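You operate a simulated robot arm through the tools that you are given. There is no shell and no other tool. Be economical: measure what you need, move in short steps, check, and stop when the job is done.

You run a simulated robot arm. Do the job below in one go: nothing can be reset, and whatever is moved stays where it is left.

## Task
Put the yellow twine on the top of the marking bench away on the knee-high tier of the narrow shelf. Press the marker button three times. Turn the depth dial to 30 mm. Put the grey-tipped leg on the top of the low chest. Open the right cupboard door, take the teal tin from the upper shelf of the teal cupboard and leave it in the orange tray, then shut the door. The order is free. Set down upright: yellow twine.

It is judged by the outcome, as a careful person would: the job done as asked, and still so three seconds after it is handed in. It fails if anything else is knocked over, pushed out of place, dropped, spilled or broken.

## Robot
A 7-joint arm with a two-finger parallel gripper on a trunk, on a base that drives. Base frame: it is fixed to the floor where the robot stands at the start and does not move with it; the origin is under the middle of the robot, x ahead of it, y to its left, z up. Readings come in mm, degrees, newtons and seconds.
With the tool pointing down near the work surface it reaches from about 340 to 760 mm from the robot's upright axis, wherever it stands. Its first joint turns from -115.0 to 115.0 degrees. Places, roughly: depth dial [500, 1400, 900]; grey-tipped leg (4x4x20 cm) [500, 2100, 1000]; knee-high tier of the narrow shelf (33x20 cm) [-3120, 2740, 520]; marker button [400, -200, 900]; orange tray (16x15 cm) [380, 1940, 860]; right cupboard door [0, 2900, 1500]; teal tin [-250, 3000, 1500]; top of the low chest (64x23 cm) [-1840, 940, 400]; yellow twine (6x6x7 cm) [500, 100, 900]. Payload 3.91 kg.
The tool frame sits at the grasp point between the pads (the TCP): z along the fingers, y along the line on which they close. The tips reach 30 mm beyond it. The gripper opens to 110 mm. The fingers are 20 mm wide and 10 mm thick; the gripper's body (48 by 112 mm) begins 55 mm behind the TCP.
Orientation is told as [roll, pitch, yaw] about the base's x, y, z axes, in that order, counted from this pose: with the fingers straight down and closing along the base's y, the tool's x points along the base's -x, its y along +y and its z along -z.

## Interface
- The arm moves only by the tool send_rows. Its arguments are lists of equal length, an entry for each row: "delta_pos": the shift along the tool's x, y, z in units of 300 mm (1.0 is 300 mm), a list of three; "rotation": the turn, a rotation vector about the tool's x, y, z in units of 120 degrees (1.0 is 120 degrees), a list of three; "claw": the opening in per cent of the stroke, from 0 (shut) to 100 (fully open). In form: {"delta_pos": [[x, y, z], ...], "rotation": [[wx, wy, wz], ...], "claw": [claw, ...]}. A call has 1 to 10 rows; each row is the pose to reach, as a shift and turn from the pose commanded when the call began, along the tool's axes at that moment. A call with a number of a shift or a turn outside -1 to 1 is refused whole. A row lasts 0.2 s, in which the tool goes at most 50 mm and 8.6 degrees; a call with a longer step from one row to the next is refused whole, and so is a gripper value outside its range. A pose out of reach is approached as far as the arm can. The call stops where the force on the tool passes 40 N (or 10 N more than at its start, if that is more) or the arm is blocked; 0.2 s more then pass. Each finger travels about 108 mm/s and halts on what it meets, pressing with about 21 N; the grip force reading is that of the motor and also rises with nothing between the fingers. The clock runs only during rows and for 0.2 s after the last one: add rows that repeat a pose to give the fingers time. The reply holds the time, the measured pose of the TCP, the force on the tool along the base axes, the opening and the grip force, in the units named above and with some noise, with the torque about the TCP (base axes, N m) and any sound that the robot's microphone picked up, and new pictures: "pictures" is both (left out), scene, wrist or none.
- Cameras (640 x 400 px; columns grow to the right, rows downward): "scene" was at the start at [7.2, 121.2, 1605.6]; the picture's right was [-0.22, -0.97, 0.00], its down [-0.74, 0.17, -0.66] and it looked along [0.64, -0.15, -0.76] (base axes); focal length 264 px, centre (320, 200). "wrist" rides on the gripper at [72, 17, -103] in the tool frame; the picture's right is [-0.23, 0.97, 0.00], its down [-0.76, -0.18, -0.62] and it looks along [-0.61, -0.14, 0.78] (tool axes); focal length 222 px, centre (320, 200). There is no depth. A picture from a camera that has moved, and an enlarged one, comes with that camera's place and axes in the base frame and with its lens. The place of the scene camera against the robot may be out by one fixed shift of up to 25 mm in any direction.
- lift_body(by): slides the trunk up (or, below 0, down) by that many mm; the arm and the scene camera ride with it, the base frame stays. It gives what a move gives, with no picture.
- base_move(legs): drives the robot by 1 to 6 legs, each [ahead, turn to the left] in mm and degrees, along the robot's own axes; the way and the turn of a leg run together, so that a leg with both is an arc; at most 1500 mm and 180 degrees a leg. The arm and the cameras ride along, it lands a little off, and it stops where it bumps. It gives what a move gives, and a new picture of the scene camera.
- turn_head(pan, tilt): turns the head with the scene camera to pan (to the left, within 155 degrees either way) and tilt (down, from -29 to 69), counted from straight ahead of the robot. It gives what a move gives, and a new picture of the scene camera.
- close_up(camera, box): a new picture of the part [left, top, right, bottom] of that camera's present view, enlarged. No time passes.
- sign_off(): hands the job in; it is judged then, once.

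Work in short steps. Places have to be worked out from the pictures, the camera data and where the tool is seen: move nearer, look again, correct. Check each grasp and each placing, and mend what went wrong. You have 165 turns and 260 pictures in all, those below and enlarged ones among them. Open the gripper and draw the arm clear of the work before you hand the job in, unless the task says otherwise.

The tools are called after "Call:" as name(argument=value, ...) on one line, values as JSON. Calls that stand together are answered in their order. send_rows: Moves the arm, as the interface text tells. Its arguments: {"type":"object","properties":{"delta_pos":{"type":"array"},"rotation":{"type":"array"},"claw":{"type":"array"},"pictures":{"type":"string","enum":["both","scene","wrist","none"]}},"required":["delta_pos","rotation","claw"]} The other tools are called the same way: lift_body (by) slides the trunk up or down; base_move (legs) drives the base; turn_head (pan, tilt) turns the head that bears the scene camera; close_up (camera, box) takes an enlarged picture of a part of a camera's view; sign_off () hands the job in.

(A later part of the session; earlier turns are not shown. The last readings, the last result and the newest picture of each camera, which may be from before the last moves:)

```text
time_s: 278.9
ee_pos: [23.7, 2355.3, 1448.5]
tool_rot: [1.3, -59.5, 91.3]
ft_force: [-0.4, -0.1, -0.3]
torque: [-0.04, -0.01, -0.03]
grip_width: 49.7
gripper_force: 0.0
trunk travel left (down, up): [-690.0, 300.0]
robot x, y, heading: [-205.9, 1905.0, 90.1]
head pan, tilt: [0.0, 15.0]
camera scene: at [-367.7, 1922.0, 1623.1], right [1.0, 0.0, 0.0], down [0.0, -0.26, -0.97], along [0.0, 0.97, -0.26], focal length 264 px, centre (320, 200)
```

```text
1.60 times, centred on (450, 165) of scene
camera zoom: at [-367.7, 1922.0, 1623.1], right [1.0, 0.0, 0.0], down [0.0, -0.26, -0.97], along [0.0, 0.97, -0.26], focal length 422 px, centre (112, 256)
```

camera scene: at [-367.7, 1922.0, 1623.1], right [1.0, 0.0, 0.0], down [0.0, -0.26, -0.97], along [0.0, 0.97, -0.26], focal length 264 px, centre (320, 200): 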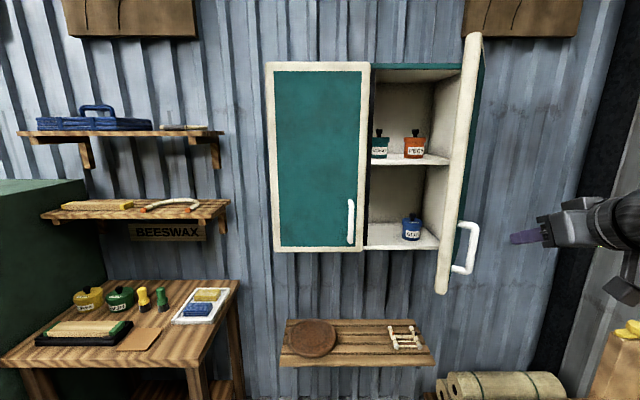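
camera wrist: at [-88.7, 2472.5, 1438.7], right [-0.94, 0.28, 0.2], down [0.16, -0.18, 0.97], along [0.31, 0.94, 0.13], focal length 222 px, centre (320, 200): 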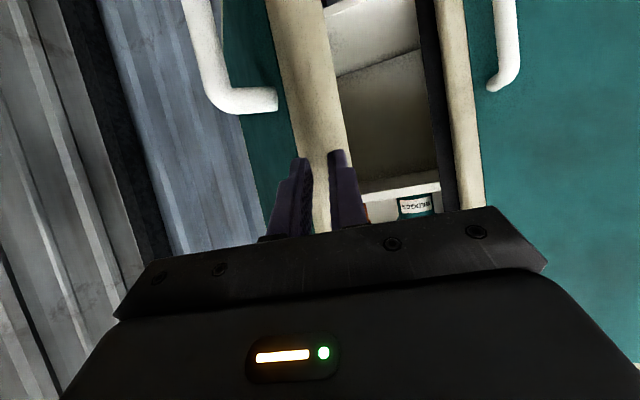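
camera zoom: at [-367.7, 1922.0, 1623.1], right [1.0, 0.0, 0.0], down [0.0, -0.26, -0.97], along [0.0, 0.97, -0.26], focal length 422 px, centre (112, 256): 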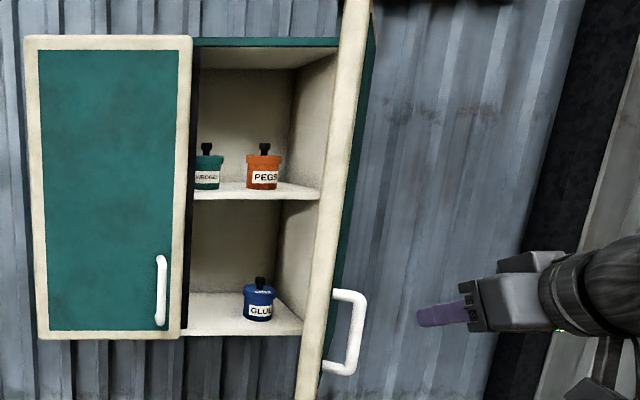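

The door rests at about 64°. Teal tin at about [-133, 3000], base z≈1514, diameter ~80 mm, orange tin 143 mm to its right. I'll recentre the arm at tin height, then sidestep the base well clear of the door.

Call:
send_rows(delta_pos=[[-0.079, 0.109, 0.037], [-0.158, 0.218, 0.074], [-0.237, 0.327, 0.11], [-0.316, 0.436, 0.147], [-0.395, 0.545, 0.184], [-0.474, 0.654, 0.221], [-0.553, 0.763, 0.258]], rotation=[[0.011, 0, 0], [0.011, 0, 0], [0.011, 0, 0], [0.011, 0, 0], [0.011, 0, 0], [0.011, 0, 0], [0.011, 0, 0]], claw=[60, 84, 84, 84, 84, 84, 84], pictures="none")

Call:
base_move(legs=[[-200, 0], [0, -45], [150, 0], [0, 50]])

```text
time_s: 280.4
ee_pos: [-213.6, 2498.6, 1553.1]
tool_rot: [-0.1, -59.3, 91.4]
ft_force: [0.0, 0.2, 1.0]
torque: [0.02, -0.02, -0.03]
grip_width: 92.1
gripper_force: 0.0
trunk travel left (down, up): [-690.0, 300.0]
robot x, y, heading: [-206.6, 1902.0, 89.8]
head pan, tilt: [0.0, 15.0]
```

```text
time_s: 287.3
ee_pos: [-154.5, 2403.3, 1551.1]
tool_rot: [0.0, -59.5, 96.0]
ft_force: [0.1, -1.0, 0.0]
torque: [-0.01, 0.02, -0.02]
grip_width: 92.3
gripper_force: 0.1
trunk travel left (down, up): [-690.0, 300.0]
robot x, y, heading: [-100.3, 1810.2, 94.9]
head pan, tilt: [0.0, 15.0]
camera scene: at [-264.2, 1817.6, 1623.0], right [1.0, 0.08, 0.0], down [0.02, -0.26, -0.97], along [-0.08, 0.96, -0.26], focal length 264 px, centre (320, 200)
```

scene: 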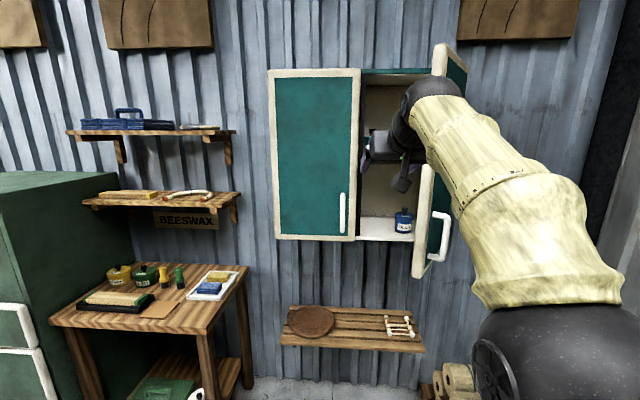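

To give the arm more room I'll first push the door wider from inside: drive in 300 mm on the left of its edge, then sweep right.

Call:
base_move(legs=[[300, 0]])

Call:
send_rows(delta_pos=[[0, -0.12, 0], [0, -0.24, 0], [0, -0.36, 0], [0, -0.45, 0], [0, -0.53, 0], [0, -0.6, 0], [0, -0.66, 0], [0, -0.72, 0]], rotation=[[0, 0, 0], [0, 0, 0], [0, 0, 0], [0, 0, 0], [0, 0, 0], [0, 0, 0], [0, 0, 0], [0, 0, 0]], claw=[60, 60, 60, 60, 60, 60, 60, 60])

```text
time_s: 289.4
ee_pos: [-179.3, 2704.0, 1551.7]
tool_rot: [0.0, -59.3, 96.1]
ft_force: [-0.6, -0.2, 0.5]
torque: [0.0, -0.03, -0.02]
grip_width: 92.3
gripper_force: 0.0
trunk travel left (down, up): [-690.0, 300.0]
robot x, y, heading: [-124.8, 2114.9, 94.7]
head pan, tilt: [0.0, 15.0]
camera scene: at [-289.0, 2120.0, 1622.9], right [1.0, 0.08, 0.0], down [0.02, -0.26, -0.97], along [-0.08, 0.96, -0.26], focal length 264 px, centre (320, 200)
```

scene: 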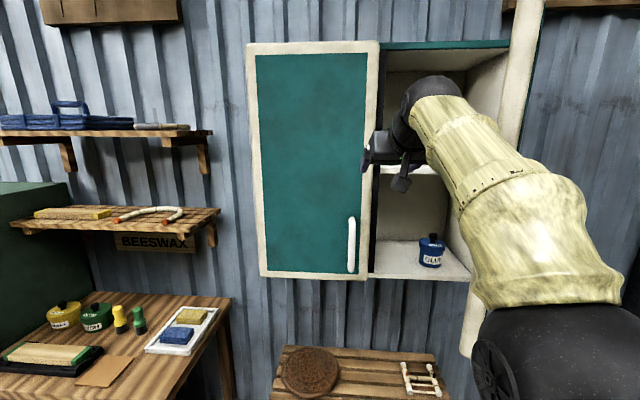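

```text
time_s: 291.2
ee_pos: [35.9, 2726.0, 1551.1]
tool_rot: [0.0, -59.4, 96.2]
ft_force: [0.4, -0.4, 0.4]
torque: [-0.01, 0.01, 0.02]
grip_width: 66.1
gripper_force: 0.1
trunk travel left (down, up): [-690.0, 300.0]
robot x, y, heading: [-122.9, 2112.4, 94.6]
head pan, tilt: [0.0, 15.0]
camera scene: at [-288.1, 2119.3, 1623.1], right [1.0, 0.08, 0.0], down [0.02, -0.26, -0.97], along [-0.08, 0.96, -0.26], focal length 264 px, centre (320, 200)
camera wrist: at [33.0, 2601.0, 1541.7], right [-0.98, 0.01, 0.2], down [0.19, -0.13, 0.97], along [0.04, 0.99, 0.12], focal length 222 px, centre (320, 200)
```

scene: 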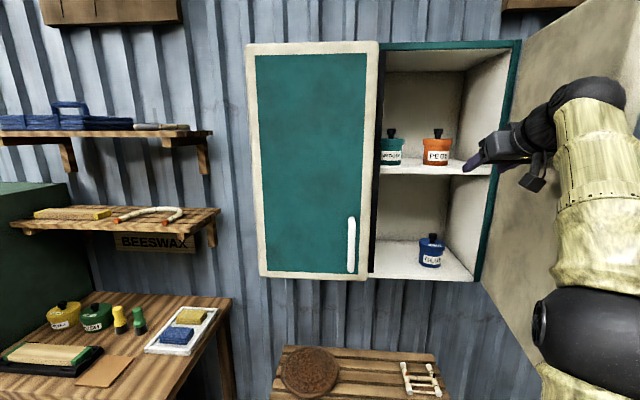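
wrist: 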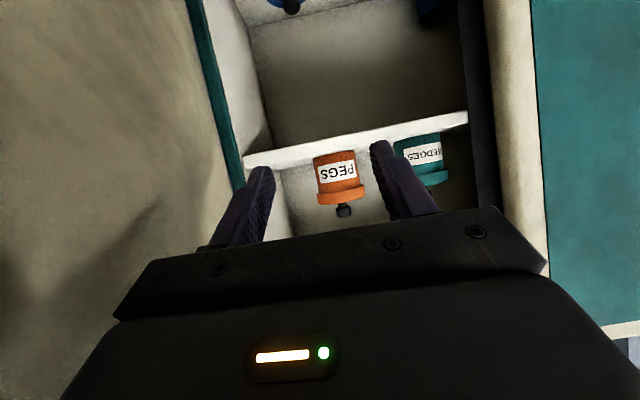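

The door is now wide open. I'll zoom in to see the teal tin and whatever stands just left of it.

Call:
close_up(camera="wrist", box=[240, 80, 560, 240])

Call:
close_up(camera="scene", box=[350, 40, 530, 190])

```text
2.00 times, centred on (400, 160) of wrist
camera zoom: at [33.0, 2601.0, 1541.7], right [-0.98, 0.01, 0.2], down [0.19, -0.13, 0.97], along [0.04, 0.99, 0.12], focal length 444 px, centre (160, 280)
```

zoom: 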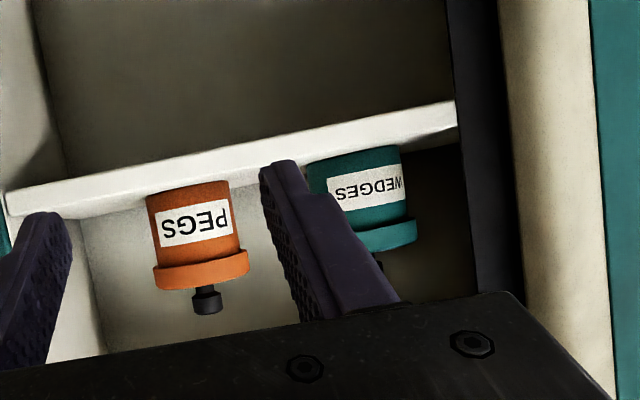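

```text
2.67 times, centred on (440, 115) of scene
camera zoom: at [-288.1, 2119.3, 1623.1], right [1.0, 0.08, 0.0], down [0.02, -0.26, -0.97], along [-0.08, 0.96, -0.26], focal length 703 px, centre (0, 427)
```

zoom: 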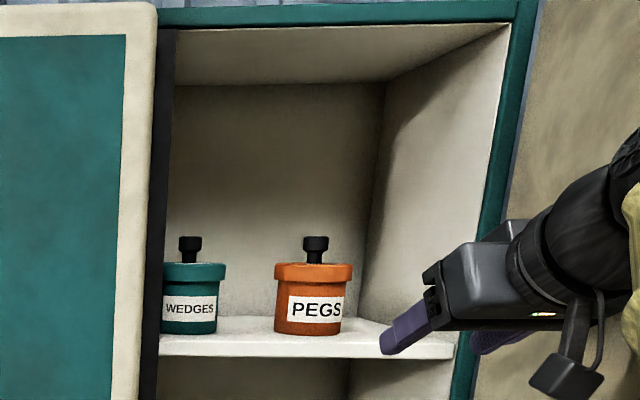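

Behind the front post (right edge x≈−158) the shelf is open; the tin is at about [-132, 2985]. I'll yaw the tool 24° further left (heading 120°) so it slips in past the post, and drive up 140 mm.

Call:
send_rows(delta_pos=[[0, 0, 0], [0, 0, 0], [0, 0, 0], [0, 0, 0]], rotation=[[-0.058, 0, -0.033], [-0.115, 0, -0.067], [-0.173, 0, -0.1], [-0.173, 0, -0.1]], claw=[60, 80, 84, 84], pictures="none")

Call:
base_move(legs=[[120, 0]])

Call:
close_up(camera="wrist", box=[140, 40, 540, 240])

```text
time_s: 292.2
ee_pos: [19.7, 2710.5, 1538.6]
tool_rot: [0.5, -59.5, 119.8]
ft_force: [0.4, 0.1, 0.0]
torque: [-0.01, 0.03, 0.03]
grip_width: 92.2
gripper_force: 0.1
out of reach, approached as far as the arm can: row 2, 3, 4
trunk travel left (down, up): [-690.0, 300.0]
robot x, y, heading: [-125.7, 2110.3, 94.7]
head pan, tilt: [0.0, 15.0]
```

```text
time_s: 293.4
ee_pos: [8.1, 2830.4, 1536.3]
tool_rot: [0.5, -59.4, 119.7]
ft_force: [0.5, 0.4, -0.5]
torque: [0.01, 0.0, 0.02]
grip_width: 92.4
gripper_force: 0.0
trunk travel left (down, up): [-690.0, 300.0]
robot x, y, heading: [-134.5, 2228.9, 94.9]
head pan, tilt: [0.0, 15.0]
camera scene: at [-298.8, 2239.5, 1622.9], right [1.0, 0.08, 0.0], down [0.02, -0.26, -0.97], along [-0.08, 0.96, -0.26], focal length 264 px, centre (320, 200)
```

scene: 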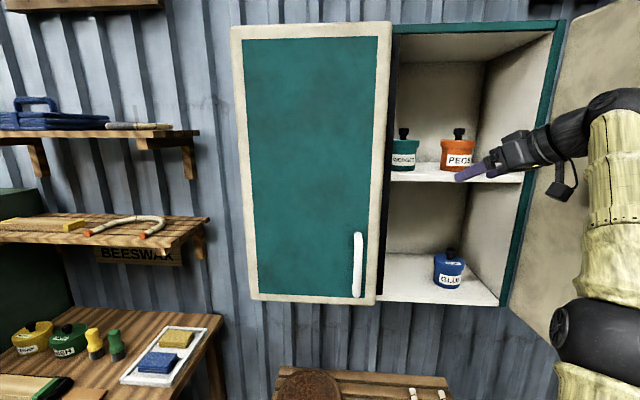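

```text
1.60 times, centred on (340, 140) of wrist
camera zoom: at [57.8, 2714.9, 1527.5], right [-0.9, -0.39, 0.2], down [0.23, -0.04, 0.97], along [-0.37, 0.92, 0.12], focal length 355 px, centre (288, 296)
```

zoom: 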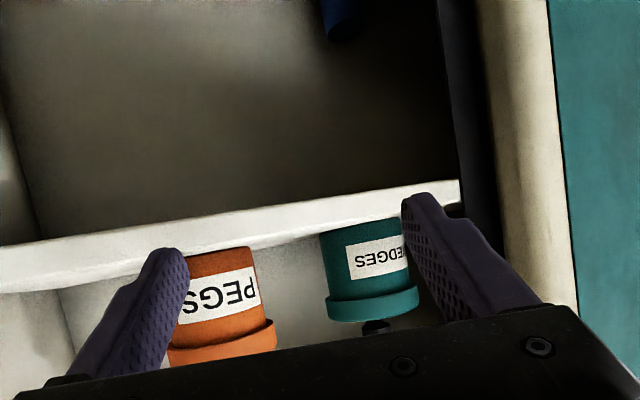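

The tin is at (-132, 2982). I'll move to a standoff on the slanted approach line, about 150 mm short of it.

Call:
send_rows(delta_pos=[[-0.03, 0.07, 0.04], [-0.06, 0.15, 0.09], [-0.094, 0.22, 0.13], [-0.094, 0.22, 0.13]], rotation=[[0, 0, 0], [0, 0, 0], [0, 0, 0], [0, 0, 0]], claw=[84, 84, 84, 84])

```text
time_s: 294.4
ee_pos: [-71.6, 2837.6, 1542.8]
tool_rot: [0.4, -59.5, 119.7]
ft_force: [-0.5, -0.5, 0.0]
torque: [0.01, -0.01, 0.06]
grip_width: 92.5
gripper_force: 0.0
trunk travel left (down, up): [-690.0, 300.0]
robot x, y, heading: [-135.3, 2230.8, 94.6]
head pan, tilt: [0.0, 15.0]
camera scene: at [-298.3, 2237.4, 1623.0], right [1.0, 0.08, 0.0], down [0.02, -0.26, -0.97], along [-0.08, 0.96, -0.26], focal length 264 px, centre (320, 200)
camera wrist: at [-22.5, 2721.7, 1532.3], right [-0.9, -0.39, 0.2], down [0.23, -0.04, 0.97], along [-0.37, 0.92, 0.13], focal length 222 px, centre (320, 200)
```

scene: 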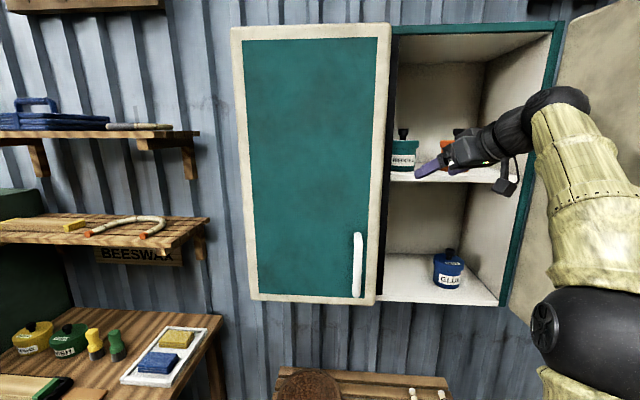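
wrist: 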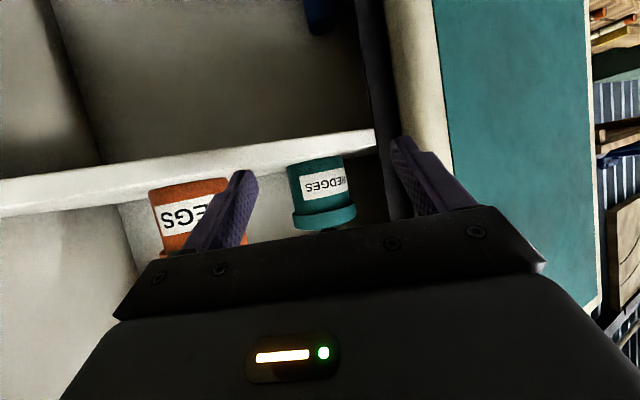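

The tin is straight ahead, about 19 mm right of the axis. I'll shift, rise 9 mm and slide in 150 mm in small steps.

Call:
send_rows(delta_pos=[[-0.026, -0.063, -0.015], [-0.086, -0.063, 0.089], [-0.146, -0.063, 0.193], [-0.206, -0.063, 0.297], [-0.25, -0.063, 0.373], [-0.276, -0.063, 0.418], [-0.276, -0.063, 0.418]], rotation=[[0, 0, 0], [0, 0, 0], [0, 0, 0], [0, 0, 0], [0, 0, 0], [0, 0, 0], [0, 0, 0]], claw=[84, 84, 84, 84, 84, 84, 84])

```text
time_s: 295.1
ee_pos: [-72.1, 2866.3, 1541.4]
tool_rot: [-0.8, -59.7, 120.0]
ft_force: [5.4, -25.5, 2.7]
torque: [-0.48, -0.46, -0.9]
grip_width: 88.1
gripper_force: 0.1
out of reach, approached as far as the arm can: row 2, 3
trunk travel left (down, up): [-690.0, 300.0]
robot x, y, heading: [-134.4, 2227.8, 94.7]
head pan, tilt: [0.0, 15.0]
stopped in row 3: the force on the tool passed its limit (the readings are from after the stop); the commanded pose is now the measured one
camera scene: at [-295.6, 2228.8, 1623.4], right [1.0, 0.08, 0.0], down [0.02, -0.25, -0.97], along [-0.08, 0.96, -0.25], focal length 264 px, centre (320, 200)
camera wrist: at [-25.9, 2749.4, 1529.9], right [-0.91, -0.38, 0.19], down [0.22, -0.05, 0.97], along [-0.36, 0.92, 0.13], focal length 222 px, centre (320, 200)
```

scene: 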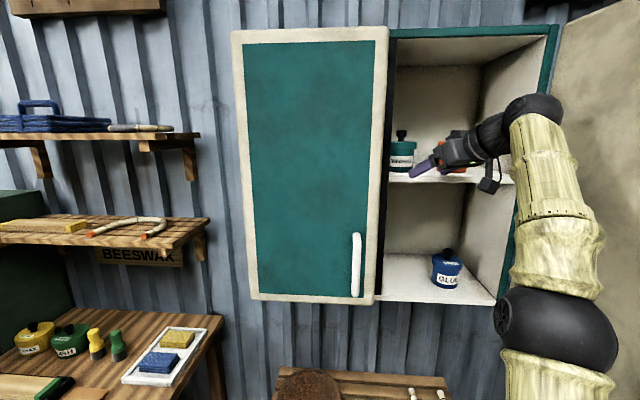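
wrist: 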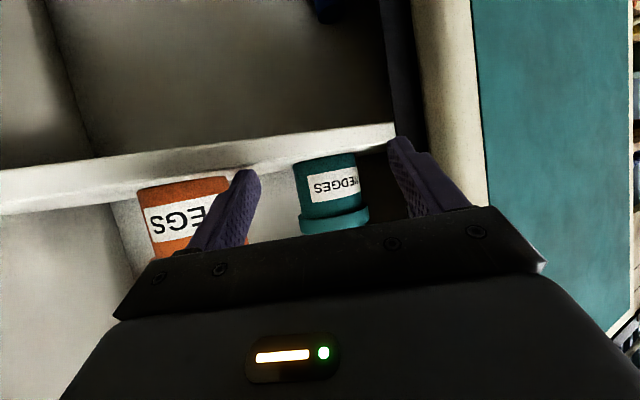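

A fingertip met the shelf's front edge, since the tool didn't gain the height. I'll back out a little and check the other tins are undisturbed.

Call:
send_rows(delta_pos=[[0.03, 0, -0.05], [0.07, 0, -0.12]], rotation=[[0, 0, 0], [0, 0, 0]], claw=[84, 84], pictures="none")

Call:
close_up(camera="scene", box=[370, 80, 570, 320])

```text
time_s: 295.6
ee_pos: [-68.2, 2855.3, 1541.7]
tool_rot: [-1.0, -60.7, 120.8]
ft_force: [1.1, -0.4, -0.5]
torque: [-0.02, -0.02, 0.02]
grip_width: 92.4
gripper_force: 0.0
trunk travel left (down, up): [-690.0, 300.0]
robot x, y, heading: [-134.6, 2231.5, 94.6]
head pan, tilt: [0.0, 15.0]
stopped in row 2: the force on the tool passed its limit (the readings are from after the stop); the commanded pose is now the measured one
```

```text
1.67 times, centred on (470, 200) of scene
camera zoom: at [-296.2, 2235.1, 1623.0], right [1.0, 0.08, 0.0], down [0.02, -0.26, -0.97], along [-0.08, 0.96, -0.26], focal length 440 px, centre (70, 200)
```

zoom: 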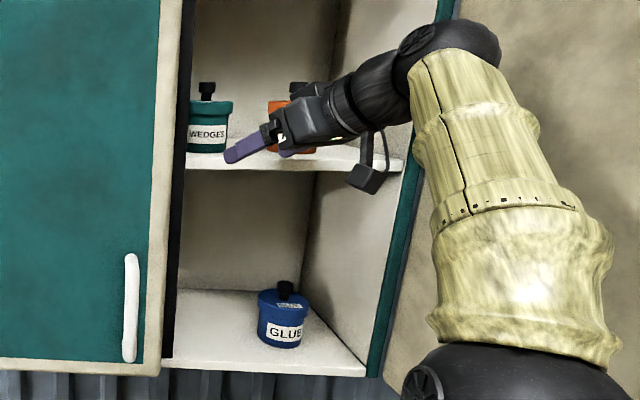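

Backing out also met resistance. I'll look at the wrist picture before moving further.

Call:
close_up(camera="wrist", box=[0, 0, 640, 400])

Call:
close_up(camera="scene", box=[420, 80, 560, 200])

```text
1.00 times, centred on (320, 200) of wrist
camera zoom: at [-19.9, 2739.7, 1528.8], right [-0.9, -0.39, 0.19], down [0.23, -0.06, 0.97], along [-0.37, 0.92, 0.15], focal length 222 px, centre (320, 200)
```

zoom: 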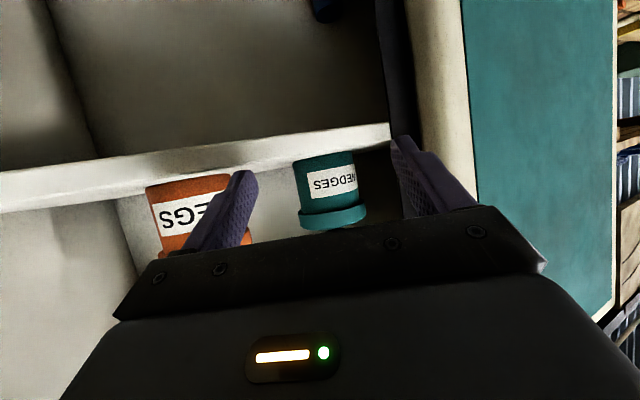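

```text
3.33 times, centred on (490, 140) of scene
camera zoom: at [-296.2, 2235.1, 1623.0], right [1.0, 0.08, 0.0], down [0.02, -0.26, -0.97], along [-0.08, 0.96, -0.26], focal length 879 px, centre (-247, 400)
```

zoom: 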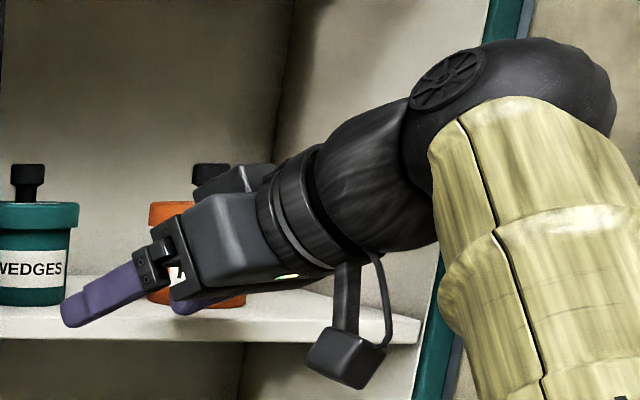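

The wrist seems near a joint limit with the trunk this low. I'll back off 100 mm, lower the tool, and raise the trunk by 150 mm so the forearm lies flatter at the same tool height.

Call:
base_move(legs=[[-110, 0]])

Call:
send_rows(delta_pos=[[0.1, 0, 0.058], [0.2, 0, 0.115], [0.3, 0, 0.173], [0.39, 0, 0.225]], rotation=[[0, 0, 0], [0, 0, 0], [0, 0, 0], [0, 0, 0]], claw=[84, 84, 84, 84], pictures="none")

Call:
lift_body(by=150)

Call:
turn_head(pan=0, tilt=20)

```text
time_s: 296.8
ee_pos: [-60.7, 2744.6, 1542.7]
tool_rot: [-1.2, -60.6, 121.0]
ft_force: [0.1, 0.2, 0.1]
torque: [0.03, -0.02, -0.01]
grip_width: 92.2
gripper_force: 0.1
trunk travel left (down, up): [-690.0, 300.0]
robot x, y, heading: [-126.8, 2121.1, 94.7]
head pan, tilt: [0.0, 15.0]
camera scene: at [-289.3, 2125.2, 1623.1], right [1.0, 0.08, 0.0], down [0.02, -0.26, -0.97], along [-0.08, 0.96, -0.26], focal length 264 px, centre (320, 200)
```

scene: 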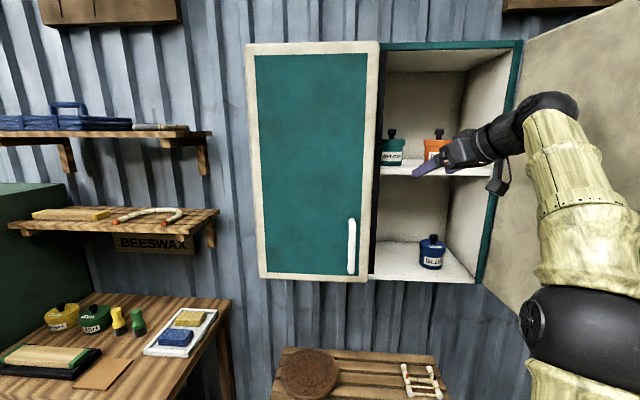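

```text
time_s: 297.8
ee_pos: [-61.5, 2747.9, 1405.1]
tool_rot: [-1.1, -60.6, 120.8]
ft_force: [-0.1, 0.3, 0.3]
torque: [-0.01, 0.03, -0.03]
grip_width: 92.5
gripper_force: 0.1
trunk travel left (down, up): [-690.0, 300.0]
robot x, y, heading: [-126.4, 2119.8, 94.8]
head pan, tilt: [0.0, 15.0]
```

```text
time_s: 299.5
ee_pos: [-60.9, 2748.0, 1555.5]
tool_rot: [-1.2, -60.6, 120.9]
ft_force: [-0.4, 0.2, 0.3]
torque: [0.01, -0.03, 0.0]
grip_width: 92.4
gripper_force: 0.0
trunk travel left (down, up): [-840.0, 150.0]
robot x, y, heading: [-129.7, 2122.0, 94.7]
head pan, tilt: [0.0, 15.0]
```

```text
time_s: 300.2
ee_pos: [-61.0, 2747.9, 1555.8]
tool_rot: [-1.2, -60.6, 120.9]
ft_force: [-0.2, -0.1, -0.4]
torque: [0.02, -0.01, 0.01]
grip_width: 92.3
gripper_force: 0.0
trunk travel left (down, up): [-840.0, 150.0]
robot x, y, heading: [-124.2, 2124.3, 94.5]
head pan, tilt: [0.0, 20.0]
camera scene: at [-289.5, 2127.1, 1764.9], right [1.0, 0.08, 0.0], down [0.03, -0.34, -0.94], along [-0.08, 0.94, -0.34], focal length 264 px, centre (320, 200)
```

scene: 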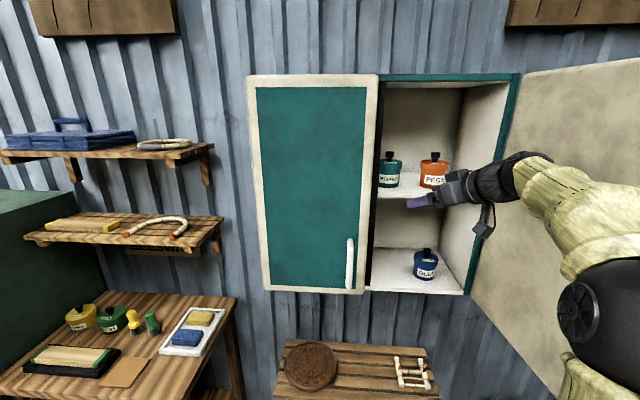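

Better posture. I'll trim 14 mm right, then drive 100 mm ahead so the tin lies straight on the tool's axis.

Call:
send_rows(delta_pos=[[0, -0.048, 0], [0, -0.048, 0]], rotation=[[-0.01, 0, 0], [-0.01, 0, 0]], claw=[84, 84], pictures="none")

Call:
base_move(legs=[[100, 0]])

Call:
close_up(camera="wrist", box=[0, 0, 640, 400])

```text
time_s: 300.8
ee_pos: [-49.7, 2755.1, 1557.4]
tool_rot: [-0.1, -60.6, 121.1]
ft_force: [0.3, -0.5, -0.7]
torque: [0.0, 0.02, -0.03]
grip_width: 92.7
gripper_force: 0.0
trunk travel left (down, up): [-840.0, 150.0]
robot x, y, heading: [-126.8, 2122.5, 94.7]
head pan, tilt: [0.0, 20.0]
```

```text
time_s: 301.9
ee_pos: [-55.6, 2856.8, 1555.0]
tool_rot: [0.1, -60.6, 120.8]
ft_force: [0.7, 0.6, 0.4]
torque: [-0.02, 0.02, 0.02]
grip_width: 92.4
gripper_force: 0.1
trunk travel left (down, up): [-840.0, 150.0]
robot x, y, heading: [-133.9, 2220.8, 94.6]
head pan, tilt: [0.0, 20.0]
camera scene: at [-298.0, 2229.4, 1764.8], right [1.0, 0.08, 0.0], down [0.03, -0.34, -0.94], along [-0.08, 0.94, -0.34], focal length 264 px, centre (320, 200)
```

scene: 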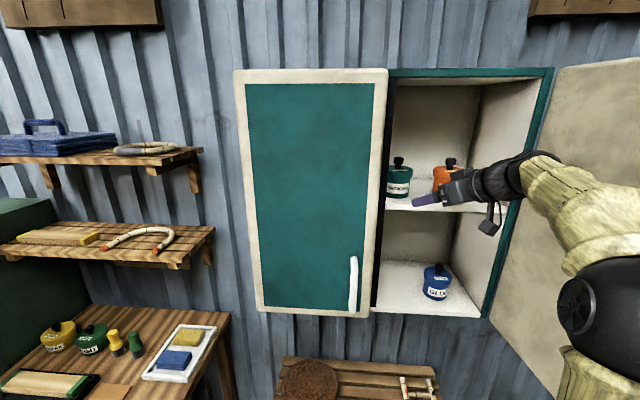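

```text
1.00 times, centred on (320, 200) of wrist
camera zoom: at [-6.4, 2742.2, 1543.2], right [-0.89, -0.4, 0.2], down [0.24, -0.05, 0.97], along [-0.38, 0.91, 0.14], focal length 222 px, centre (320, 200)
```

zoom: 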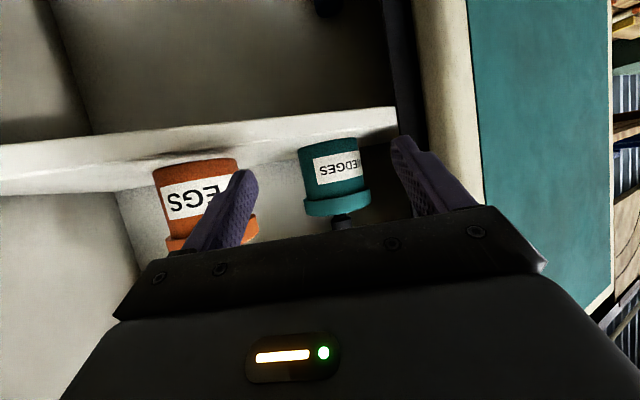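

The tin is on the axis, 145 mm ahead. I'll go up 8 mm, then slide in 138 mm.

Call:
send_rows(delta_pos=[[-0.023, 0, -0.013], [-0.08, 0, 0.088], [-0.137, 0, 0.19], [-0.194, 0, 0.291], [-0.23, 0, 0.355], [-0.249, 0, 0.388], [-0.249, 0, 0.388]], rotation=[[0, 0, 0], [0, 0, 0], [0, 0, 0], [0, 0, 0], [0, 0, 0], [0, 0, 0], [0, 0, 0]], claw=[84, 84, 84, 84, 84, 84, 84])

```text
time_s: 303.5
ee_pos: [-127.7, 2973.9, 1563.8]
tool_rot: [0.1, -60.6, 120.8]
ft_force: [0.1, -0.8, 0.8]
torque: [-0.04, 0.0, 0.02]
grip_width: 92.6
gripper_force: 0.1
trunk travel left (down, up): [-840.0, 150.0]
robot x, y, heading: [-134.0, 2220.9, 94.7]
head pan, tilt: [0.0, 20.0]
camera scene: at [-297.6, 2226.9, 1764.9], right [1.0, 0.08, 0.0], down [0.03, -0.34, -0.94], along [-0.08, 0.94, -0.34], focal length 264 px, centre (320, 200)
camera wrist: at [-77.1, 2858.6, 1551.4], right [-0.89, -0.4, 0.2], down [0.24, -0.05, 0.97], along [-0.38, 0.91, 0.14], focal length 222 px, centre (320, 200)
```

scene: 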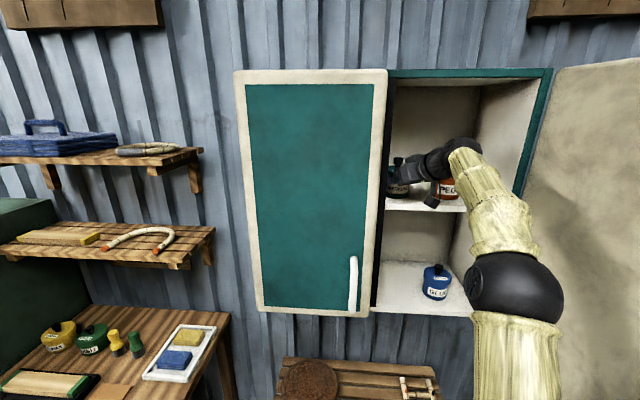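
wrist: 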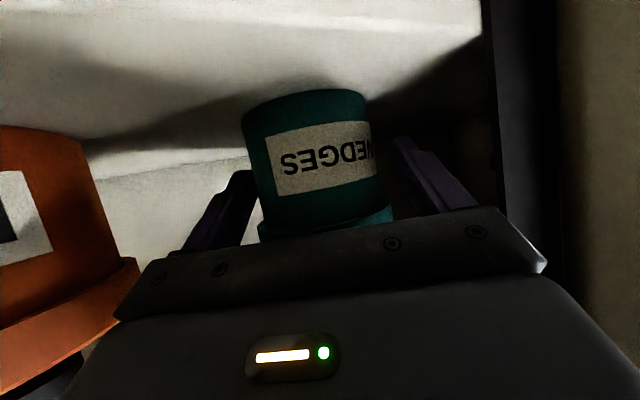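

The tin is between the fingers with no contact yet. I'll close on it.

Call:
send_rows(delta_pos=[[0, 0, 0], [0, 0, 0], [0, 0, 0], [0, 0, 0]], rotation=[[0, 0, 0], [0, 0, 0], [0, 0, 0], [0, 0, 0]], claw=[65, 0, 0, 0], pictures="wrist")

```text
time_s: 304.5
ee_pos: [-126.8, 2972.2, 1563.0]
tool_rot: [0.1, -60.5, 120.9]
ft_force: [0.8, 0.4, -0.3]
torque: [0.04, 0.03, -0.04]
grip_width: 73.3
gripper_force: 21.2
trunk travel left (down, up): [-840.0, 150.0]
robot x, y, heading: [-129.6, 2221.9, 94.7]
head pan, tilt: [0.0, 20.0]
camera wrist: at [-76.9, 2858.9, 1551.1], right [-0.89, -0.4, 0.2], down [0.24, -0.05, 0.97], along [-0.38, 0.91, 0.14], focal length 222 px, centre (320, 200)
```

wrist: 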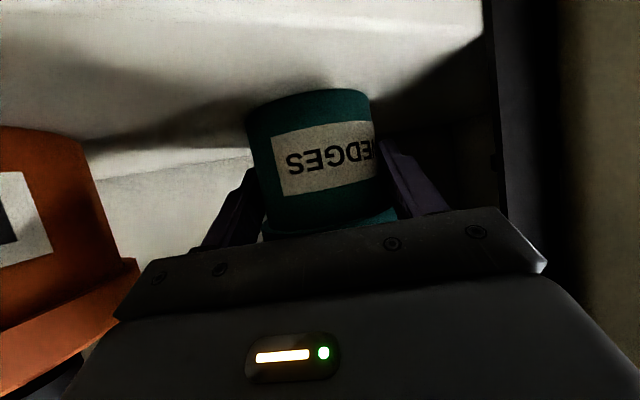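

The tin is gripped (73 mm). I'll lift 25 mm with the trunk and withdraw along the same line.

Call:
lift_body(by=25)

Call:
send_rows(delta_pos=[[0.05, 0, -0.085], [0.11, 0, -0.19], [0.17, 0, -0.3], [0.226, 0, -0.401], [0.226, 0, -0.401]], rotation=[[0, 0, 0], [0, 0, 0], [0, 0, 0], [0, 0, 0], [0, 0, 0]], claw=[0, 0, 0, 0, 0])

```text
time_s: 305.2
ee_pos: [-127.6, 2974.4, 1587.9]
tool_rot: [0.1, -60.5, 120.8]
ft_force: [-0.5, -0.2, -2.6]
torque: [-0.05, 0.01, -0.03]
grip_width: 73.0
gripper_force: 21.2
trunk travel left (down, up): [-865.0, 125.0]
robot x, y, heading: [-136.4, 2220.1, 94.5]
head pan, tilt: [0.0, 20.0]
```

```text
time_s: 306.4
ee_pos: [-56.0, 2855.7, 1588.4]
tool_rot: [0.1, -60.4, 120.7]
ft_force: [0.0, 0.1, -0.4]
torque: [-0.02, -0.01, 0.03]
grip_width: 71.7
gripper_force: 20.7
trunk travel left (down, up): [-865.0, 125.0]
robot x, y, heading: [-133.2, 2220.1, 94.4]
head pan, tilt: [0.0, 20.0]
heard: snap
camera scene: at [-297.9, 2228.9, 1789.8], right [1.0, 0.08, 0.0], down [0.03, -0.34, -0.94], along [-0.08, 0.94, -0.34], focal length 264 px, centre (320, 200)
camera wrist: at [-6.4, 2741.5, 1575.9], right [-0.89, -0.4, 0.2], down [0.24, -0.05, 0.97], along [-0.38, 0.91, 0.14], focal length 222 px, centre (320, 200)
```

scene: 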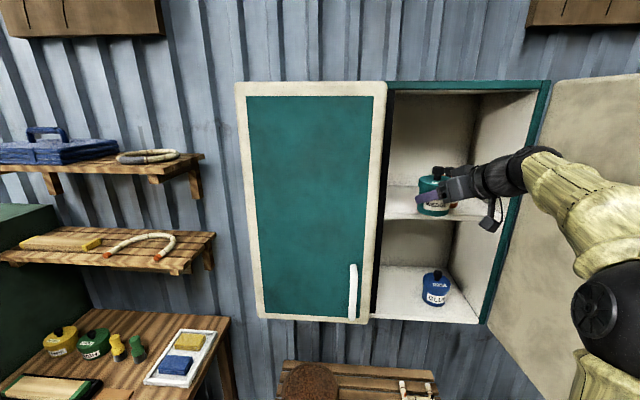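
wrist: 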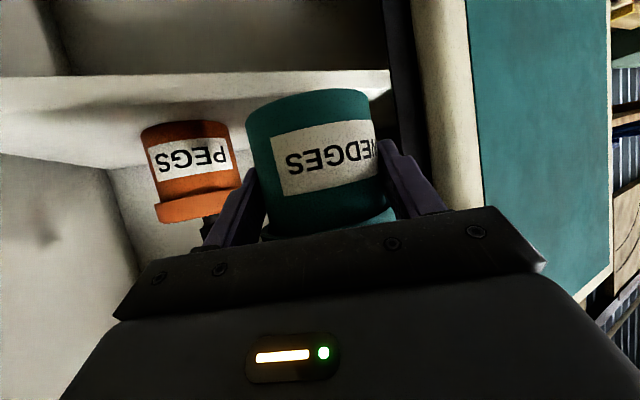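

A "snap" was heard and the grip narrowed by about 1 mm. I'll look closely at the tin and the cupboard.

Call:
close_up(camera="scene", box=[380, 140, 520, 240])

Call:
close_up(camera="scene", box=[360, 70, 640, 400])

Call:
close_up(camera="wrist", box=[120, 60, 440, 260])

```text
4.00 times, centred on (450, 190) of scene
camera zoom: at [-297.9, 2228.9, 1789.8], right [1.0, 0.08, 0.0], down [0.03, -0.34, -0.94], along [-0.08, 0.94, -0.34], focal length 1055 px, centre (-200, 240)
```

zoom: 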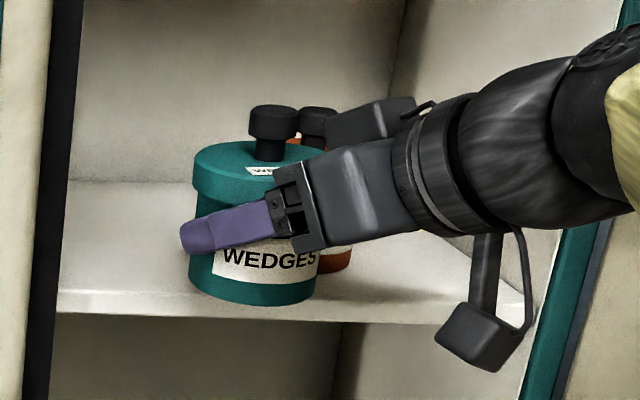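

```text
1.21 times, centred on (500, 235) of scene
camera zoom: at [-297.9, 2228.9, 1789.8], right [1.0, 0.08, 0.0], down [0.03, -0.34, -0.94], along [-0.08, 0.94, -0.34], focal length 320 px, centre (102, 158)
```

zoom: 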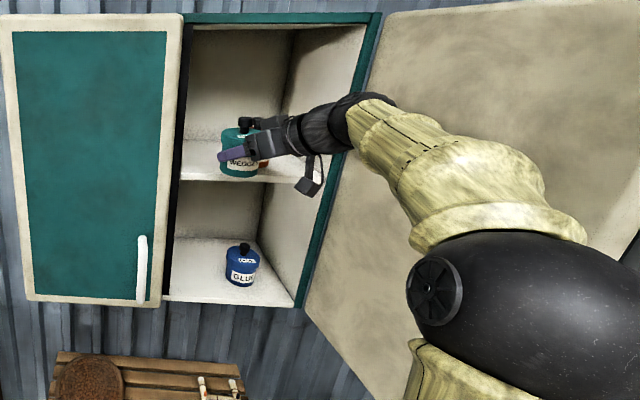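

```text
2.00 times, centred on (280, 160) of wrist
camera zoom: at [-6.4, 2741.5, 1575.9], right [-0.89, -0.4, 0.2], down [0.24, -0.05, 0.97], along [-0.38, 0.91, 0.14], focal length 444 px, centre (400, 280)
```

zoom: 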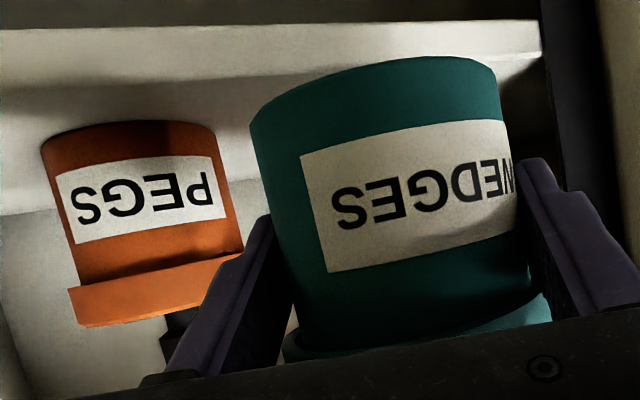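

Everything looks intact; the tin is held upright. I'll back out of the cupboard and swing round to face the joining bench.

Call:
base_move(legs=[[-450, 0], [0, -94.5], [-190, 0]])

Call:
turn_head(pan=10, tilt=45)

```text
time_s: 314.3
ee_pos: [339.0, 1641.2, 1589.7]
tool_rot: [-0.1, -60.5, 25.9]
ft_force: [-0.4, 0.3, -2.1]
torque: [-0.03, 0.01, -0.01]
grip_width: 71.3
gripper_force: 20.8
trunk travel left (down, up): [-865.0, 125.0]
robot x, y, heading: [-286.7, 1772.4, -0.4]
head pan, tilt: [0.0, 20.0]
camera scene: at [-261.0, 1911.8, 1789.9], right [-0.01, -1.0, 0.0], down [-0.34, 0.0, -0.94], along [0.94, -0.01, -0.34], focal length 264 px, centre (320, 200)
```

scene: 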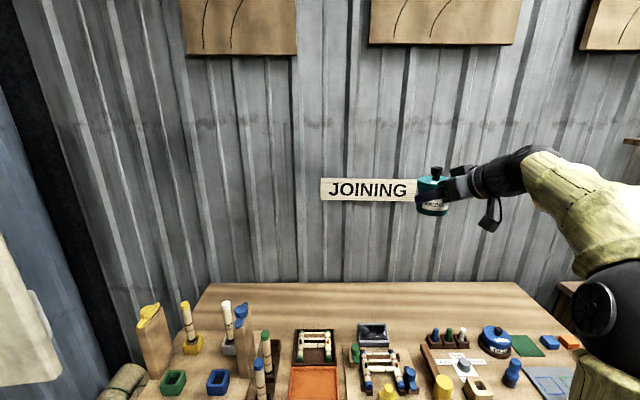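

```text
time_s: 315.2
ee_pos: [340.2, 1642.1, 1588.7]
tool_rot: [0.1, -60.6, 25.9]
ft_force: [0.6, 0.6, -2.1]
torque: [-0.02, 0.0, -0.04]
grip_width: 71.1
gripper_force: 20.9
trunk travel left (down, up): [-865.0, 125.0]
robot x, y, heading: [-288.6, 1773.5, -0.4]
head pan, tilt: [10.0, 45.0]
camera scene: at [-272.9, 1925.8, 1751.3], right [0.17, -0.99, 0.0], down [-0.7, -0.12, -0.71], along [0.7, 0.12, -0.71], focal length 264 px, centre (320, 200)
```

scene: 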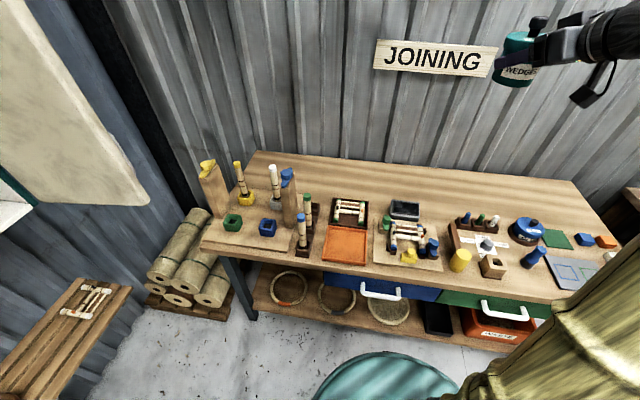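

Grip is steady enough (71 mm). The tray centre is about [383, 1942]. I'll lower the trunk and carry the tin over to above the tray, turning the tool straight ahead.

Call:
lift_body(by=-140)

Call:
send_rows(delta_pos=[[0.033, 0.093, 0.091], [0.067, 0.186, 0.182], [0.1, 0.279, 0.273], [0.134, 0.372, 0.364], [0.168, 0.465, 0.456], [0.201, 0.558, 0.547], [0.235, 0.651, 0.638], [0.268, 0.744, 0.729], [0.302, 0.837, 0.82], [0.302, 0.837, 0.82]], rotation=[[0.021, 0, 0.0118], [0.042, 0, 0.0237], [0.063, 0, 0.0355], [0.084, 0, 0.0474], [0.105, 0, 0.0592], [0.126, 0, 0.0711], [0.147, 0, 0.0829], [0.168, 0, 0.0948], [0.1885, 0, 0.1066], [0.1885, 0, 0.1066]], claw=[0, 0, 0, 0, 0, 0, 0, 0, 0, 0])

```text
time_s: 316.9
ee_pos: [339.7, 1641.9, 1448.2]
tool_rot: [0.1, -60.4, 26.0]
ft_force: [-0.4, 0.2, -2.2]
torque: [-0.04, 0.03, -0.03]
grip_width: 71.2
gripper_force: 21.3
trunk travel left (down, up): [-725.0, 265.0]
robot x, y, heading: [-288.0, 1773.7, -0.3]
head pan, tilt: [10.0, 45.0]
```

```text
time_s: 319.1
ee_pos: [382.3, 1937.2, 1249.9]
tool_rot: [0.6, -60.6, -0.6]
ft_force: [0.6, -0.4, -2.0]
torque: [0.06, 0.07, 0.06]
grip_width: 71.2
gripper_force: 21.2
trunk travel left (down, up): [-725.0, 265.0]
robot x, y, heading: [-286.4, 1775.2, -0.3]
head pan, tilt: [10.0, 45.0]
camera scene: at [-271.9, 1921.2, 1611.8], right [0.17, -0.99, 0.0], down [-0.7, -0.12, -0.71], along [0.7, 0.12, -0.71], focal length 264 px, centre (320, 200)
camera wrist: at [256.8, 1955.7, 1237.2], right [0.11, 0.97, 0.2], down [-0.17, -0.18, 0.97], along [0.98, -0.14, 0.14], focal length 222 px, centre (320, 200)
```

scene: 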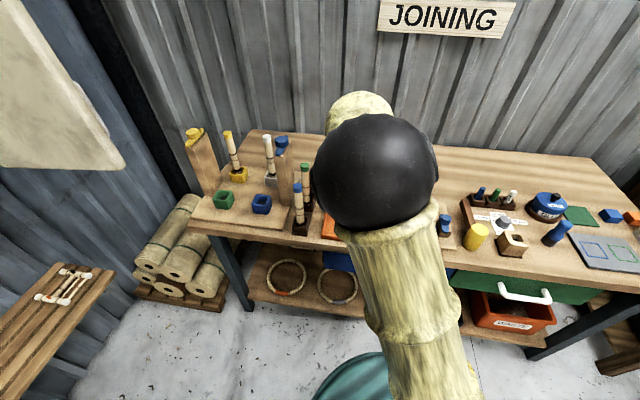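
wrist: 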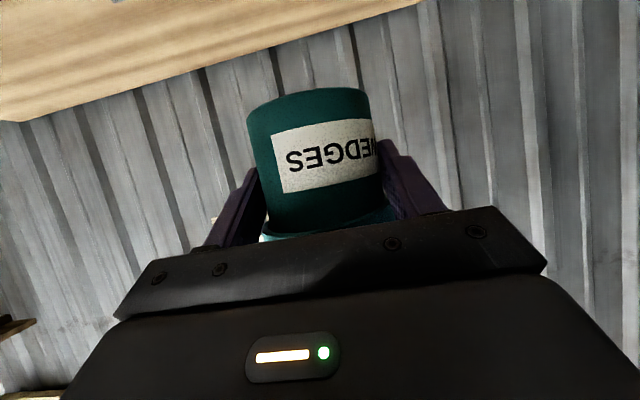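

The tray's corners from the earlier wrist view give its centre as [367, 1946]. I'll lower the tin towards it, stopping about 45 mm above.

Call:
send_rows(delta_pos=[[0.13, 0.005, 0.061], [0.26, 0.01, 0.122], [0.39, 0.015, 0.183], [0.52, 0.02, 0.244], [0.65, 0.025, 0.305], [0.78, 0.03, 0.366], [0.907, 0.03, 0.427], [0.907, 0.03, 0.427]], rotation=[[0.005, 0, 0], [0.005, 0, 0], [0.005, 0, 0], [0.005, 0, 0], [0.005, 0, 0], [0.005, 0, 0], [0.005, 0, 0], [0.005, 0, 0]], claw=[0, 0, 0, 0, 0, 0, 0, 0])

```text
time_s: 320.9
ee_pos: [360.2, 1952.4, 948.0]
tool_rot: [-0.4, -60.5, -0.1]
ft_force: [-0.2, 0.5, -2.9]
torque: [0.0, 0.03, 0.0]
grip_width: 71.2
gripper_force: 20.8
trunk travel left (down, up): [-725.0, 265.0]
robot x, y, heading: [-286.4, 1775.2, -0.5]
head pan, tilt: [10.0, 45.0]
camera scene: at [-273.1, 1926.1, 1611.2], right [0.17, -0.99, 0.0], down [-0.7, -0.12, -0.71], along [0.7, 0.12, -0.71], focal length 264 px, centre (320, 200)
camera wrist: at [234.3, 1971.7, 936.7], right [0.12, 0.97, 0.19], down [-0.17, -0.17, 0.97], along [0.98, -0.15, 0.14], focal length 222 px, centre (320, 200)
```

scene: 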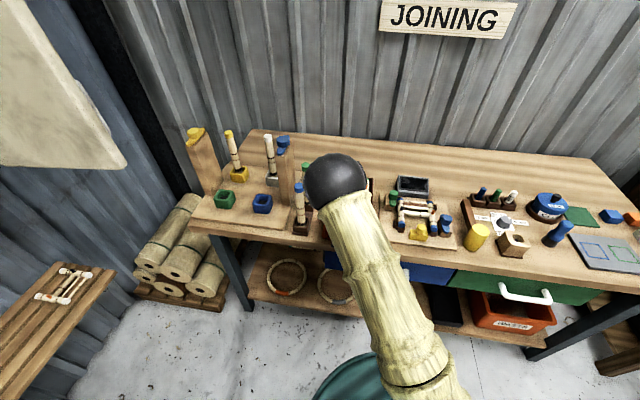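
wrist: 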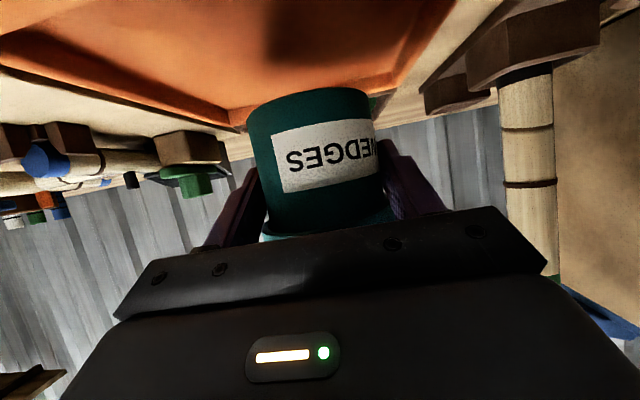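

The tin hangs over the tray. I'll lower the last 42 mm slowly until contact.

Call:
send_rows(delta_pos=[[0.058, -0.023, 0.033], [0.087, -0.023, 0.049], [0.102, -0.023, 0.058], [0.11, -0.023, 0.062], [0.117, -0.023, 0.066], [0.123, -0.023, 0.07], [0.129, -0.023, 0.073], [0.135, -0.023, 0.076], [0.141, -0.023, 0.08]], rotation=[[0, 0, 0], [0, 0, 0], [0, 0, 0], [0, 0, 0], [0, 0, 0], [0, 0, 0], [0, 0, 0], [0, 0, 0], [0, 0, 0]], claw=[0, 0, 0, 0, 0, 0, 0, 0, 0], pictures="wrist")

```text
time_s: 322.9
ee_pos: [359.0, 1943.8, 902.5]
tool_rot: [-0.4, -60.7, -0.1]
ft_force: [1.4, 1.2, 19.6]
torque: [0.45, -0.25, -0.03]
grip_width: 70.9
gripper_force: 21.2
trunk travel left (down, up): [-725.0, 265.0]
robot x, y, heading: [-287.5, 1771.5, -0.5]
head pan, tilt: [10.0, 45.0]
camera wrist: at [233.3, 1964.0, 889.2], right [0.12, 0.97, 0.19], down [-0.17, -0.17, 0.97], along [0.98, -0.15, 0.15], focal length 222 px, centre (320, 200)
```

wrist: 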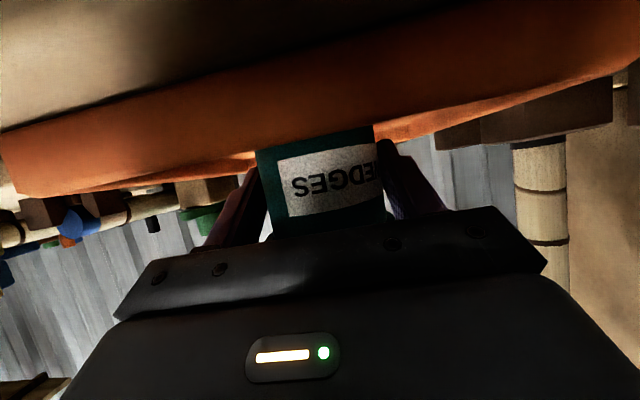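

The tin is resting in the tray. I'll open wide and withdraw along the tool axis, which rises as it backs off.

Call:
send_rows(delta_pos=[[0, 0, 0], [0, 0, 0], [0, 0, 0], [0, 0, -0.1], [0, 0, -0.22], [0, 0, -0.36], [-0.1, 0, -0.45], [-0.2, 0, -0.55], [-0.3, 0, -0.65]], rotation=[[0, 0, 0], [0, 0, 0], [0, 0, 0], [0, 0, 0], [0, 0, 0], [0, 0, 0], [0, 0, 0], [0, 0, 0], [0, 0, 0]], claw=[80, 92, 92, 92, 92, 92, 92, 92, 92])

```text
time_s: 324.9
ee_pos: [234.0, 1946.4, 1075.1]
tool_rot: [-0.4, -60.6, 0.0]
ft_force: [0.9, 0.5, -0.5]
torque: [-0.01, -0.02, -0.02]
grip_width: 101.1
gripper_force: 0.1
trunk travel left (down, up): [-725.0, 265.0]
robot x, y, heading: [-287.2, 1775.3, -0.4]
head pan, tilt: [10.0, 45.0]
camera scene: at [-274.4, 1925.4, 1611.2], right [0.17, -0.99, 0.0], down [-0.7, -0.12, -0.71], along [0.7, 0.12, -0.71], focal length 264 px, centre (320, 200)
camera wrist: at [108.2, 1966.2, 1062.8], right [0.12, 0.97, 0.19], down [-0.17, -0.17, 0.97], along [0.98, -0.15, 0.14], focal length 222 px, centre (320, 200)
```

scene: 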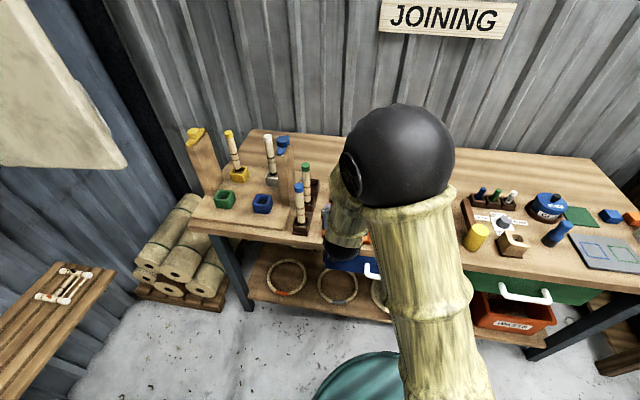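
wrist: 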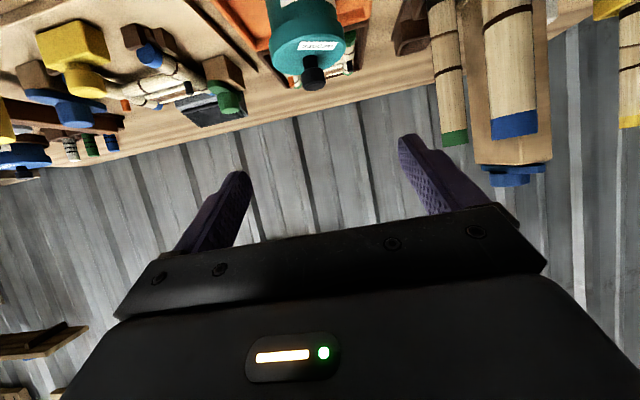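

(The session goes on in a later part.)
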